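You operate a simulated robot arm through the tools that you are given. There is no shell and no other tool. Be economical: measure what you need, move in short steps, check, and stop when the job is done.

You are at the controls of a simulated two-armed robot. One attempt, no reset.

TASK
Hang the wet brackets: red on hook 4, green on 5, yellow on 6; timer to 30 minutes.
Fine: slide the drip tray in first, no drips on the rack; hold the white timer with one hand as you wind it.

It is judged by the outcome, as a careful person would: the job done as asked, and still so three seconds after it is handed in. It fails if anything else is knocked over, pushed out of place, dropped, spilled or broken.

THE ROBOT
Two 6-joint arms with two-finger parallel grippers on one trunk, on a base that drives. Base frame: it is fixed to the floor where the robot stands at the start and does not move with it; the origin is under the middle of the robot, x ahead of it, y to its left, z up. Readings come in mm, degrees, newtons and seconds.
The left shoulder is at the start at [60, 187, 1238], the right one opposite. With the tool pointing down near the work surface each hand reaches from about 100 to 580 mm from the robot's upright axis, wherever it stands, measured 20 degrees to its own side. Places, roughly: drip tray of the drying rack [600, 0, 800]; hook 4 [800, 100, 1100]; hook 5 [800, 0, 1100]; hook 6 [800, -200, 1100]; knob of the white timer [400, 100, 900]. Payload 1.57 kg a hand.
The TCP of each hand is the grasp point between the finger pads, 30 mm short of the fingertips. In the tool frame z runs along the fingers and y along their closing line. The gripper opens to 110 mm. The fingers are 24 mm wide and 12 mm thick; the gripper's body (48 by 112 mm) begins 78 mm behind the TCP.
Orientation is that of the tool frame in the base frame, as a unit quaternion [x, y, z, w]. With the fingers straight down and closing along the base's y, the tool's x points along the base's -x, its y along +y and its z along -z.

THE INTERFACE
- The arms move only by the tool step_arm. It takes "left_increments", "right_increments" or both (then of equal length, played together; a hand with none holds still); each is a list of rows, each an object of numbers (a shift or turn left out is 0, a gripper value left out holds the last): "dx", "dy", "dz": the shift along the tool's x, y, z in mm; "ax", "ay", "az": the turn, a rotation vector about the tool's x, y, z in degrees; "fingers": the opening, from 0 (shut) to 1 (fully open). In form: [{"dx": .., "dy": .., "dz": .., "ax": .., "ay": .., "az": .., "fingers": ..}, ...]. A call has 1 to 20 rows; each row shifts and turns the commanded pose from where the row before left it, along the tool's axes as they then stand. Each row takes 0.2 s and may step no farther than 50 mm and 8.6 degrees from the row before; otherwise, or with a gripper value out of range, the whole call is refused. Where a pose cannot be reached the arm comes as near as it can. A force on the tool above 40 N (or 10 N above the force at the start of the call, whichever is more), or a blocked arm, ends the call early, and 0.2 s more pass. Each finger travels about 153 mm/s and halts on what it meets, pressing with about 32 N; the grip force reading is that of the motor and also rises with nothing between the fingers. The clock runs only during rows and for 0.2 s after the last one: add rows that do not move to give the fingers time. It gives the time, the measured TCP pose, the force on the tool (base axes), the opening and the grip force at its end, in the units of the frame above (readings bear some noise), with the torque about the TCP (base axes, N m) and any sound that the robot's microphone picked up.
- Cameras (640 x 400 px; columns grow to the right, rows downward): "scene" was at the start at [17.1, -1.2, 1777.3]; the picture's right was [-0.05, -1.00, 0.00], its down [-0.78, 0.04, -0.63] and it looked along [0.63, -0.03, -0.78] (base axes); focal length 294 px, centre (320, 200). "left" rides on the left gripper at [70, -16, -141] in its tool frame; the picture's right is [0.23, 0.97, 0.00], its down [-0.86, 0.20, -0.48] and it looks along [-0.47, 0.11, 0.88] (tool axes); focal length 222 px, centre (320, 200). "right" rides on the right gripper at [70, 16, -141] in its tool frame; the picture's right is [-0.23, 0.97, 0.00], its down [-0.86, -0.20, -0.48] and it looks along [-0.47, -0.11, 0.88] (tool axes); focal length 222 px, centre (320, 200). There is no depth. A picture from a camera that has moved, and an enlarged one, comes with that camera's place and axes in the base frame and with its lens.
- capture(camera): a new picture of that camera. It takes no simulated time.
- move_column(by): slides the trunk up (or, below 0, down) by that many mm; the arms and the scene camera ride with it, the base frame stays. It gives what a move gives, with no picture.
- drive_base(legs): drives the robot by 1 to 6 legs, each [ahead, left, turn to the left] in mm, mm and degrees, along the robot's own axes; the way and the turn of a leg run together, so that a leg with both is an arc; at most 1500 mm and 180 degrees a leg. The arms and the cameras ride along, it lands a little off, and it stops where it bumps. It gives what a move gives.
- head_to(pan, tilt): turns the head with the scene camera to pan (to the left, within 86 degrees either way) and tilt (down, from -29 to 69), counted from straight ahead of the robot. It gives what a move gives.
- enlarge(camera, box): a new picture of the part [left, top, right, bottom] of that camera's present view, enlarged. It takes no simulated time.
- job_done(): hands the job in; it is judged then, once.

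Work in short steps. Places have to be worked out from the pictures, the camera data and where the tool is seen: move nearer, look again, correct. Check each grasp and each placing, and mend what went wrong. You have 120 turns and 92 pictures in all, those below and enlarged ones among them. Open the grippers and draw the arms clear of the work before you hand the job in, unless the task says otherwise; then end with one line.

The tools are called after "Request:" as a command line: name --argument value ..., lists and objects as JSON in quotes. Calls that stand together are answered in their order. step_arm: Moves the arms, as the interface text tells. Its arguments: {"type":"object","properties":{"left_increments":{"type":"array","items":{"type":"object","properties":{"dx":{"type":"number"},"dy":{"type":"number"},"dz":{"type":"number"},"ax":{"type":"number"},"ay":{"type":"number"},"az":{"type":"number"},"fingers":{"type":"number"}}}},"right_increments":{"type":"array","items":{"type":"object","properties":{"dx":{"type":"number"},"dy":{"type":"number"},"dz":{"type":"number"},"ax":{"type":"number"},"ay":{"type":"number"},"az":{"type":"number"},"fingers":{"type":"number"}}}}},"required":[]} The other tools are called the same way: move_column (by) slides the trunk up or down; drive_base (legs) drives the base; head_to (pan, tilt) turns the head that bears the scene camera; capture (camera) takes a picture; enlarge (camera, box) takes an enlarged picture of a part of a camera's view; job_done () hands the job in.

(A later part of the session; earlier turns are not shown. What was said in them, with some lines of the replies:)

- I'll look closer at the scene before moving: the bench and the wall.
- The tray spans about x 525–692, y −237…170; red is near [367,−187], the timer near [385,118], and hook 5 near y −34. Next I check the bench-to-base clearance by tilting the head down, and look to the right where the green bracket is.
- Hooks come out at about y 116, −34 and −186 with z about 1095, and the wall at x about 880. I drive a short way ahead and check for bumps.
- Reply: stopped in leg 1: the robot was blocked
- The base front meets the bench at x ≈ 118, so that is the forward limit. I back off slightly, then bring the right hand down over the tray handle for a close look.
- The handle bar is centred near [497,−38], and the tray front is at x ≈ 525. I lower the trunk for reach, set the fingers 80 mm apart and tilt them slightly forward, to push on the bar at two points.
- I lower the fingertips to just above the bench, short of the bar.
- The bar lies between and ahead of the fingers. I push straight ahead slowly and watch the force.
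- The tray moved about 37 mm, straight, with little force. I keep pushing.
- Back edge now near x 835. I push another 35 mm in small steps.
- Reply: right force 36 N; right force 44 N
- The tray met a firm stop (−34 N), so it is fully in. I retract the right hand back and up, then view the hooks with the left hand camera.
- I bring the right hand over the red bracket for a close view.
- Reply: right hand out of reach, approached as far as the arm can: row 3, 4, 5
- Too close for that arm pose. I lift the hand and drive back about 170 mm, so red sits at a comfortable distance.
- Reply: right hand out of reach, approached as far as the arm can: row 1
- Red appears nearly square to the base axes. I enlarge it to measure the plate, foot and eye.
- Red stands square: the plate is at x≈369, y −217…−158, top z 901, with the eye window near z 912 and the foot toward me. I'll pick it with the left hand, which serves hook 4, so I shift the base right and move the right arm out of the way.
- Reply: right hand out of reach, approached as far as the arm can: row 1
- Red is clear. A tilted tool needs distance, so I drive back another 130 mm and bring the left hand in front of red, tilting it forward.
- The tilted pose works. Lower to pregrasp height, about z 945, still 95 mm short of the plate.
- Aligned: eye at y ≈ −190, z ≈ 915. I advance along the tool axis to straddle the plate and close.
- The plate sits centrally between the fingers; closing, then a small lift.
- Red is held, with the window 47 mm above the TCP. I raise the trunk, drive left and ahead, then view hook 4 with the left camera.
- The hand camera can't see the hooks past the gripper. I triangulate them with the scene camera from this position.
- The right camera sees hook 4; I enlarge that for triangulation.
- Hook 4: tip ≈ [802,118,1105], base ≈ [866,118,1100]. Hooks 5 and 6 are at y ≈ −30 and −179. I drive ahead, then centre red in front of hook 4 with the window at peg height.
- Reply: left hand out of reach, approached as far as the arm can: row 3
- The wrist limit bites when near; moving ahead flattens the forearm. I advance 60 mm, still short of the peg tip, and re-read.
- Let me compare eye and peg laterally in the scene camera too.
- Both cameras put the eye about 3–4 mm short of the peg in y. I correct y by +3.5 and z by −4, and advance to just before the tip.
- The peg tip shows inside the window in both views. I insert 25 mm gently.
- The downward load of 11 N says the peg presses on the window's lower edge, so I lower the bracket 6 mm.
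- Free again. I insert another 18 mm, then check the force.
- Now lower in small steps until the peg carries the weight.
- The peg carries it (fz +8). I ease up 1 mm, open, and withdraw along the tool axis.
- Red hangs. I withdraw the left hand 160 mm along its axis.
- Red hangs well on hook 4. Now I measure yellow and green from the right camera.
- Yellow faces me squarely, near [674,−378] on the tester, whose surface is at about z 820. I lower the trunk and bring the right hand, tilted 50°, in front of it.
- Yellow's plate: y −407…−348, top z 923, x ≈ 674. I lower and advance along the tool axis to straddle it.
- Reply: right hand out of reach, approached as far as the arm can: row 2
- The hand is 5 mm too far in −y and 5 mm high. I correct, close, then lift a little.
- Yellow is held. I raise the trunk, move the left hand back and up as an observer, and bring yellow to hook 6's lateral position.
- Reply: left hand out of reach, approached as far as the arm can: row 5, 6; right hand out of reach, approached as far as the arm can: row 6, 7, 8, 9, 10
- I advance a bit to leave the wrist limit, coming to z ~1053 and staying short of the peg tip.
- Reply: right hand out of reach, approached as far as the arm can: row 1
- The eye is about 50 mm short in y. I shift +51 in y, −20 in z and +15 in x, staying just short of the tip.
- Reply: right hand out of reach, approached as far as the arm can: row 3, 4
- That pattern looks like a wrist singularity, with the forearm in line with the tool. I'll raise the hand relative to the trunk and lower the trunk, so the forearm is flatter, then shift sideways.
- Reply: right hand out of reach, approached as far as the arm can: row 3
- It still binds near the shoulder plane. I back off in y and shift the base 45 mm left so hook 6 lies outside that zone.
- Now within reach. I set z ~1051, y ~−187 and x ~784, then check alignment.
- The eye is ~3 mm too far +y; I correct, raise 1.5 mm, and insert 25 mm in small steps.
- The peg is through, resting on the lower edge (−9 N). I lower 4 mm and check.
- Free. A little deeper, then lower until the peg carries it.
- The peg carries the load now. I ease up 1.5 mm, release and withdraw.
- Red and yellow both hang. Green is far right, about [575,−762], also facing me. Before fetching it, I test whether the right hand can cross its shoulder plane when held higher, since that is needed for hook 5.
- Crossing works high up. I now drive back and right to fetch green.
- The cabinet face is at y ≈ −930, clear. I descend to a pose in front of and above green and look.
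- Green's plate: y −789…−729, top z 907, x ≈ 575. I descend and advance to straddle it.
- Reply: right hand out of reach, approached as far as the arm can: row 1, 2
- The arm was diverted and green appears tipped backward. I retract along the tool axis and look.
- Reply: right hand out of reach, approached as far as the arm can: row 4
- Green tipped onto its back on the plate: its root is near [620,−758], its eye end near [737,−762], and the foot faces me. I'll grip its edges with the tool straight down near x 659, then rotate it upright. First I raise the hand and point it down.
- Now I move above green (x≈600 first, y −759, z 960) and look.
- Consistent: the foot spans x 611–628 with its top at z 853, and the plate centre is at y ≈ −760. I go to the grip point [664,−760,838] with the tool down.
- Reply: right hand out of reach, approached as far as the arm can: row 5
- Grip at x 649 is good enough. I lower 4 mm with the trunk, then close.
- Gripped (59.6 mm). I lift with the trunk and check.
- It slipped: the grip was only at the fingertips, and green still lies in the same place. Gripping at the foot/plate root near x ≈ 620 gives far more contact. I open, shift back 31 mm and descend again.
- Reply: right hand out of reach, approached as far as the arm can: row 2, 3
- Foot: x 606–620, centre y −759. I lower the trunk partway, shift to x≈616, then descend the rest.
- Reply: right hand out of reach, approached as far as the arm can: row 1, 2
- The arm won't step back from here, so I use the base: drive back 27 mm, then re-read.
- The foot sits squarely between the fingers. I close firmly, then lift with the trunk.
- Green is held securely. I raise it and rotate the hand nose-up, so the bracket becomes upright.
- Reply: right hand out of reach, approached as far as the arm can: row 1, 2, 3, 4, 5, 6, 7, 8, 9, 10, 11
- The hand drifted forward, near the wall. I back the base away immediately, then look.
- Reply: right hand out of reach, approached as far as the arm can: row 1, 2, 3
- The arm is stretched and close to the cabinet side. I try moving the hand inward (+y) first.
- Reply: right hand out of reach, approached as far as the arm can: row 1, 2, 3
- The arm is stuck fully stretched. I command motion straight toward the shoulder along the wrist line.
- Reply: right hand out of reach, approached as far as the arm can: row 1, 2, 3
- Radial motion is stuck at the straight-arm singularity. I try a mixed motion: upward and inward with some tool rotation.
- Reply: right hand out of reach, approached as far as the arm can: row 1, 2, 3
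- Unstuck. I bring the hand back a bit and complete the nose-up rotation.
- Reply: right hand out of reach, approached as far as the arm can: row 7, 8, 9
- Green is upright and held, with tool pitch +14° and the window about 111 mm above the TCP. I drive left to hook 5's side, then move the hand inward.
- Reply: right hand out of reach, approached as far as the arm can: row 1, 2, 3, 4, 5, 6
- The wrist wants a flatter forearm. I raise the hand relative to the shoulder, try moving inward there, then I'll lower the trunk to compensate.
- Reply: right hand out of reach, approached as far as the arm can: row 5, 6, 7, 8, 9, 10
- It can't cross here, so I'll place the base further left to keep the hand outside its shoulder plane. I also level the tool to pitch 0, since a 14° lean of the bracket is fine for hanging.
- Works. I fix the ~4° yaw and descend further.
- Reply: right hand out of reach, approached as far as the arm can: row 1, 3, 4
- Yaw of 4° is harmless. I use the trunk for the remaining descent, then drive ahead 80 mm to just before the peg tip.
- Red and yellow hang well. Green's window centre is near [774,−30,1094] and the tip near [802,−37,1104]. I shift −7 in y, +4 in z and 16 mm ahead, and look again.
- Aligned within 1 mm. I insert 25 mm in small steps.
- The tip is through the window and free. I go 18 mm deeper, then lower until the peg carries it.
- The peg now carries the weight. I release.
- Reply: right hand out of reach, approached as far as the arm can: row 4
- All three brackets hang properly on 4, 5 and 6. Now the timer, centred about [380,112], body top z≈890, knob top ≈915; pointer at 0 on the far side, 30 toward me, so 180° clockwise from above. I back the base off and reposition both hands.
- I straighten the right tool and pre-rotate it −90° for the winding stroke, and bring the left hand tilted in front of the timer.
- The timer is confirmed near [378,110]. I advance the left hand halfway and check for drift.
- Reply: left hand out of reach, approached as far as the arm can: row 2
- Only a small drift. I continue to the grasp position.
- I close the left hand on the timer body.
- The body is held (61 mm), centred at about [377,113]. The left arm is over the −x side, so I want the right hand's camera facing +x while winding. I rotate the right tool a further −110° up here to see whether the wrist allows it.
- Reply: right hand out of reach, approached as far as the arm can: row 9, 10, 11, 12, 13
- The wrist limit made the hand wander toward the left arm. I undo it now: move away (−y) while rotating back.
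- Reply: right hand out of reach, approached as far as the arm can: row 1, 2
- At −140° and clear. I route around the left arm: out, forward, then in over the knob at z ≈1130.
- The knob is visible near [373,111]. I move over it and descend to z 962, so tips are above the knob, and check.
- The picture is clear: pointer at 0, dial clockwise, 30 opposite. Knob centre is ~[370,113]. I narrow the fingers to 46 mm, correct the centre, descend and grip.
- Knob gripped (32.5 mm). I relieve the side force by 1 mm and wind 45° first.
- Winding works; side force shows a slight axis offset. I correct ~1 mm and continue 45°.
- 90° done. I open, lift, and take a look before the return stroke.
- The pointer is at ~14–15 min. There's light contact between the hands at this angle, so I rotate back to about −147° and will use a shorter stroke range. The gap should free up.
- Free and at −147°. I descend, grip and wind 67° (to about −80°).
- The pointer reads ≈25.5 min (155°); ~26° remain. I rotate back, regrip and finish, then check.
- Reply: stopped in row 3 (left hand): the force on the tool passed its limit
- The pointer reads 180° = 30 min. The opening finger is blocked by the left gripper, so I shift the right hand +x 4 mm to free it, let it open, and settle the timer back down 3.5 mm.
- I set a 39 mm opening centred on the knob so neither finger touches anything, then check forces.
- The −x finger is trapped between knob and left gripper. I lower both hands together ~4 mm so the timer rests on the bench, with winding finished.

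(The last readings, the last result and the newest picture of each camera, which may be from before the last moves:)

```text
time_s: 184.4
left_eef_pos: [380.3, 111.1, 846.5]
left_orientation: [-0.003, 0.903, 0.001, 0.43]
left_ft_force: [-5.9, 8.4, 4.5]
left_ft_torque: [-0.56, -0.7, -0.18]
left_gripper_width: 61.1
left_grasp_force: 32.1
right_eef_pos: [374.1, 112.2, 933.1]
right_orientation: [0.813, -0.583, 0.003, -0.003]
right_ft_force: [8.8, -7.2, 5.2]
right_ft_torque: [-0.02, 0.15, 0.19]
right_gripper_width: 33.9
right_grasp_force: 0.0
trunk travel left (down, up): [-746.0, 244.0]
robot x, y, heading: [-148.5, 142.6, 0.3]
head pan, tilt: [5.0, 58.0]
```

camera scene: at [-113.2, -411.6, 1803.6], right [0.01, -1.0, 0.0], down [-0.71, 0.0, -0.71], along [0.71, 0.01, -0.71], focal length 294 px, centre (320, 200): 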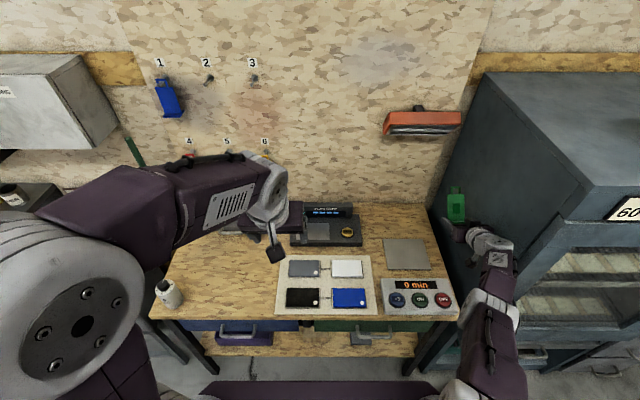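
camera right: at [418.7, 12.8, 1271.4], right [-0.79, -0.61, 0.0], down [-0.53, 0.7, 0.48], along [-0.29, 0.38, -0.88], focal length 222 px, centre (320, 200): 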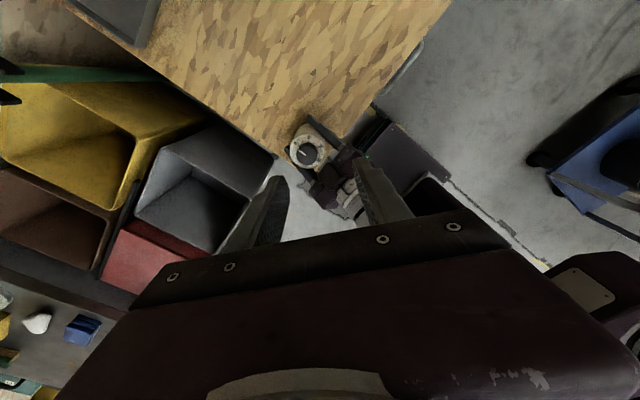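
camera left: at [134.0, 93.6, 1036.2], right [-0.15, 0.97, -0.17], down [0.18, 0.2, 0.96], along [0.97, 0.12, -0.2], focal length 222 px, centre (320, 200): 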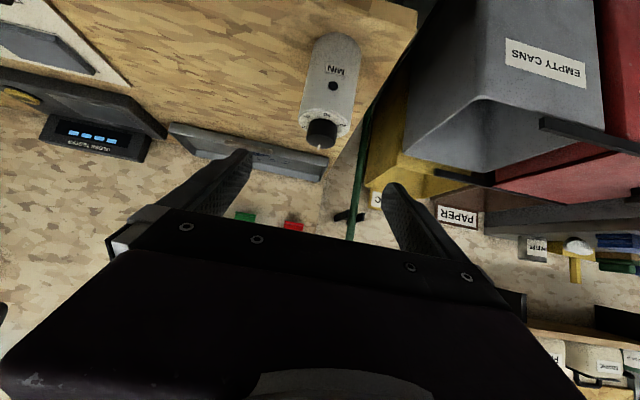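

The timer is down. I open the left hand and draw it back along its axis, which frees the right finger too.

Request:
step_arm --left_increments '[{"fingers": 0.75}, {"fingers": 0.95}, {}, {"dz": -5}, {"dz": -10}, {"dz": -20}, {}]'

```text
time_s: 186.0
left_eef_pos: [360.6, 101.8, 870.8]
left_orientation: [-0.004, 0.903, 0.005, 0.429]
left_ft_force: [0.1, 0.6, 0.5]
left_ft_torque: [-0.03, 0.02, 0.0]
left_gripper_width: 104.6
left_grasp_force: 0.1
left hand out of reach, approached as far as the arm can: row 5, 6
right_eef_pos: [374.6, 112.1, 932.8]
right_orientation: [0.812, -0.583, 0.004, 0.0]
right_ft_force: [0.4, 1.0, 0.6]
right_ft_torque: [-0.04, 0.0, -0.04]
right_gripper_width: 39.7
right_grasp_force: 0.1
trunk travel left (down, up): [-746.0, 244.0]
robot x, y, heading: [-152.2, 145.6, 0.3]
head pan, tilt: [5.0, 58.0]
```

All forces are zero and the right fingers are clear of the knob (39.7 mm). I lift the right hand straight up and look.

Request:
step_arm --right_increments '[{"dz": -8}, {"dz": -12}, {"dz": -20}, {"dz": -20}, {}]'

Request:
enlarge --camera "right" --box '[250, 90, 390, 200]'

```text
time_s: 187.2
left_eef_pos: [361.1, 103.2, 870.7]
left_orientation: [-0.002, 0.904, 0.005, 0.428]
left_ft_force: [0.9, -0.4, 0.4]
left_ft_torque: [0.02, 0.01, -0.03]
left_gripper_width: 104.5
left_grasp_force: 0.0
right_eef_pos: [373.9, 111.3, 992.9]
right_orientation: [0.813, -0.583, 0.003, -0.001]
right_ft_force: [0.2, 0.8, -0.5]
right_ft_torque: [-0.01, -0.01, -0.02]
right_gripper_width: 39.7
right_grasp_force: 0.1
trunk travel left (down, up): [-746.0, 244.0]
robot x, y, heading: [-148.6, 138.4, 0.3]
head pan, tilt: [5.0, 58.0]
```

```text
3.64 times, centred on (320, 145) of right
camera zoom: at [378.7, 41.2, 1134.5], right [-1.0, -0.1, -0.01], down [-0.09, 0.87, 0.48], along [-0.04, 0.48, -0.88], focal length 808 px, centre (320, 400)
```

zoom: 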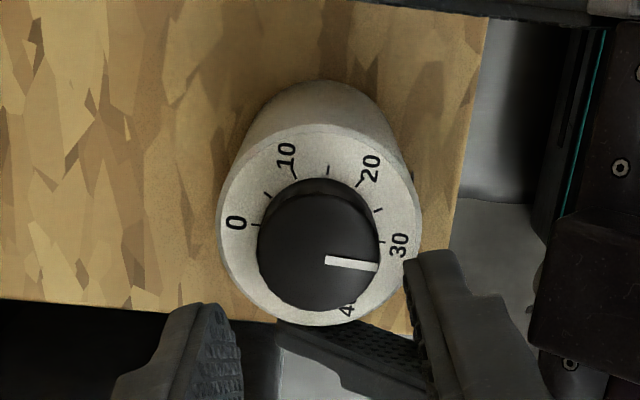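

The pointer lies exactly along the 0–30 line: 30 minutes. To clear both hands safely I drive the base straight back.

Request:
step_arm --right_increments '[{"dz": -30}, {"dz": -30}, {"dz": -30}, {}]'

Request:
drive_base --legs '[[-220, 0, 0]]'

Request:
head_to --pan -5 --tilt 38

Request:
capture --camera "scene"

```text
time_s: 188.2
left_eef_pos: [361.4, 103.5, 870.7]
left_orientation: [-0.003, 0.904, 0.005, 0.428]
left_ft_force: [-0.2, 0.2, -0.5]
left_ft_torque: [-0.04, 0.03, 0.01]
left_gripper_width: 104.4
left_grasp_force: 0.0
right_eef_pos: [372.7, 113.3, 1084.0]
right_orientation: [0.813, -0.583, 0.002, -0.001]
right_ft_force: [0.1, -0.2, 0.1]
right_ft_torque: [0.02, 0.04, 0.0]
right_gripper_width: 39.6
right_grasp_force: 0.2
trunk travel left (down, up): [-746.0, 244.0]
robot x, y, heading: [-145.0, 144.2, 0.6]
head pan, tilt: [5.0, 58.0]
```

```text
time_s: 189.9
left_eef_pos: [141.7, 99.8, 869.2]
left_orientation: [-0.002, 0.904, 0.004, 0.428]
left_ft_force: [-0.3, 0.4, -0.6]
left_ft_torque: [-0.01, 0.01, 0.05]
left_gripper_width: 104.7
left_grasp_force: 0.0
right_eef_pos: [153.5, 111.2, 1082.8]
right_orientation: [0.812, -0.584, 0.002, -0.001]
right_ft_force: [0.3, 0.2, 0.0]
right_ft_torque: [-0.03, -0.04, -0.03]
right_gripper_width: 39.6
right_grasp_force: 0.0
trunk travel left (down, up): [-746.0, 244.0]
robot x, y, heading: [-368.1, 141.8, 0.1]
head pan, tilt: [5.0, 58.0]
```

```text
time_s: 190.7
left_eef_pos: [142.0, 101.0, 871.1]
left_orientation: [-0.002, 0.903, 0.004, 0.429]
left_ft_force: [0.4, 0.4, 0.2]
left_ft_torque: [0.02, 0.0, -0.01]
left_gripper_width: 104.6
left_grasp_force: 0.0
right_eef_pos: [154.7, 110.2, 1082.7]
right_orientation: [0.813, -0.583, 0.003, -0.001]
right_ft_force: [-0.8, -0.2, 0.0]
right_ft_torque: [0.01, 0.02, 0.0]
right_gripper_width: 39.7
right_grasp_force: 0.1
trunk travel left (down, up): [-746.0, 244.0]
robot x, y, heading: [-364.1, 139.2, 0.1]
head pan, tilt: [-5.0, 38.0]
```

```text
1 pictures are left
camera scene: at [-340.4, 137.2, 1675.8], right [-0.08, -1.0, 0.0], down [-0.61, 0.05, -0.79], along [0.79, -0.06, -0.62], focal length 294 px, centre (320, 200)
```

scene: 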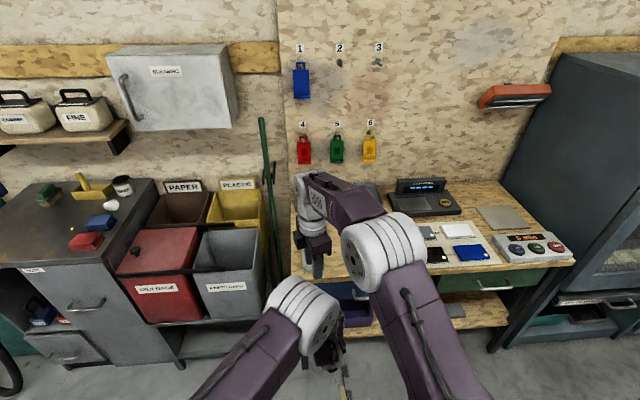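

The brackets hang and everything is in place. I open the right gripper, move it aside, and use the last picture to confirm the timer stands.

Request:
step_arm --right_increments '[{"dx": 36, "dy": 12, "fingers": 1.0}, {"dx": 36, "dy": 12}, {"dx": 36, "dy": 12}, {"dx": 36, "dy": 12}, {}]' --left_increments '[{"fingers": 1.0}, {}, {}, {}, {}]'

Request:
capture --camera "scene"

```text
time_s: 191.9
left_eef_pos: [141.1, 101.0, 870.9]
left_orientation: [-0.002, 0.903, 0.004, 0.429]
left_ft_force: [-0.8, 0.3, 0.2]
left_ft_torque: [-0.01, 0.03, -0.03]
left_gripper_width: 109.9
left_grasp_force: 0.1
right_eef_pos: [155.8, -40.6, 1083.1]
right_orientation: [0.812, -0.583, 0.003, -0.001]
right_ft_force: [-0.5, 0.7, -0.2]
right_ft_torque: [0.0, 0.01, -0.02]
right_gripper_width: 110.1
right_grasp_force: 0.0
trunk travel left (down, up): [-746.0, 244.0]
robot x, y, heading: [-365.7, 138.1, -0.1]
head pan, tilt: [-5.0, 38.0]
```

```text
0 pictures are left
camera scene: at [-340.0, 138.2, 1675.9], right [-0.08, -1.0, 0.0], down [-0.61, 0.05, -0.79], along [0.79, -0.06, -0.62], focal length 294 px, centre (320, 200)
```

scene: 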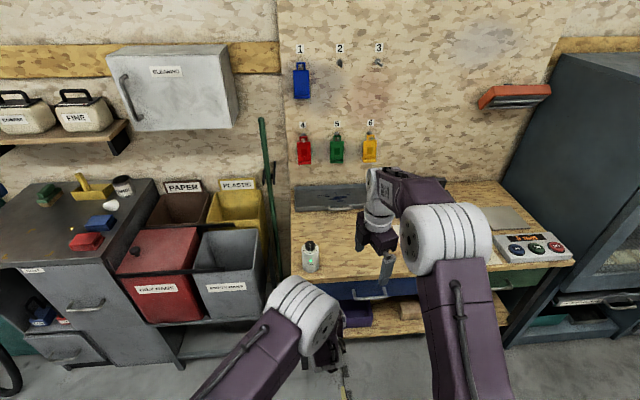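

The timer stands upright, the tray is in and all brackets hang. Both grippers are open and clear, so I hand in.

Request:
job_done

```text
The job is handed in.
```

The job is done as asked: the drip tray went in first, red hangs on hook 4, green on 5 and yellow on 6, and the white timer, held with the left hand while I wound it, is set to 30 minutes. Along the way I tipped the green bracket onto its back on the bench and had to pick it up again; the timer was also lifted about 3.5 mm and set back down.
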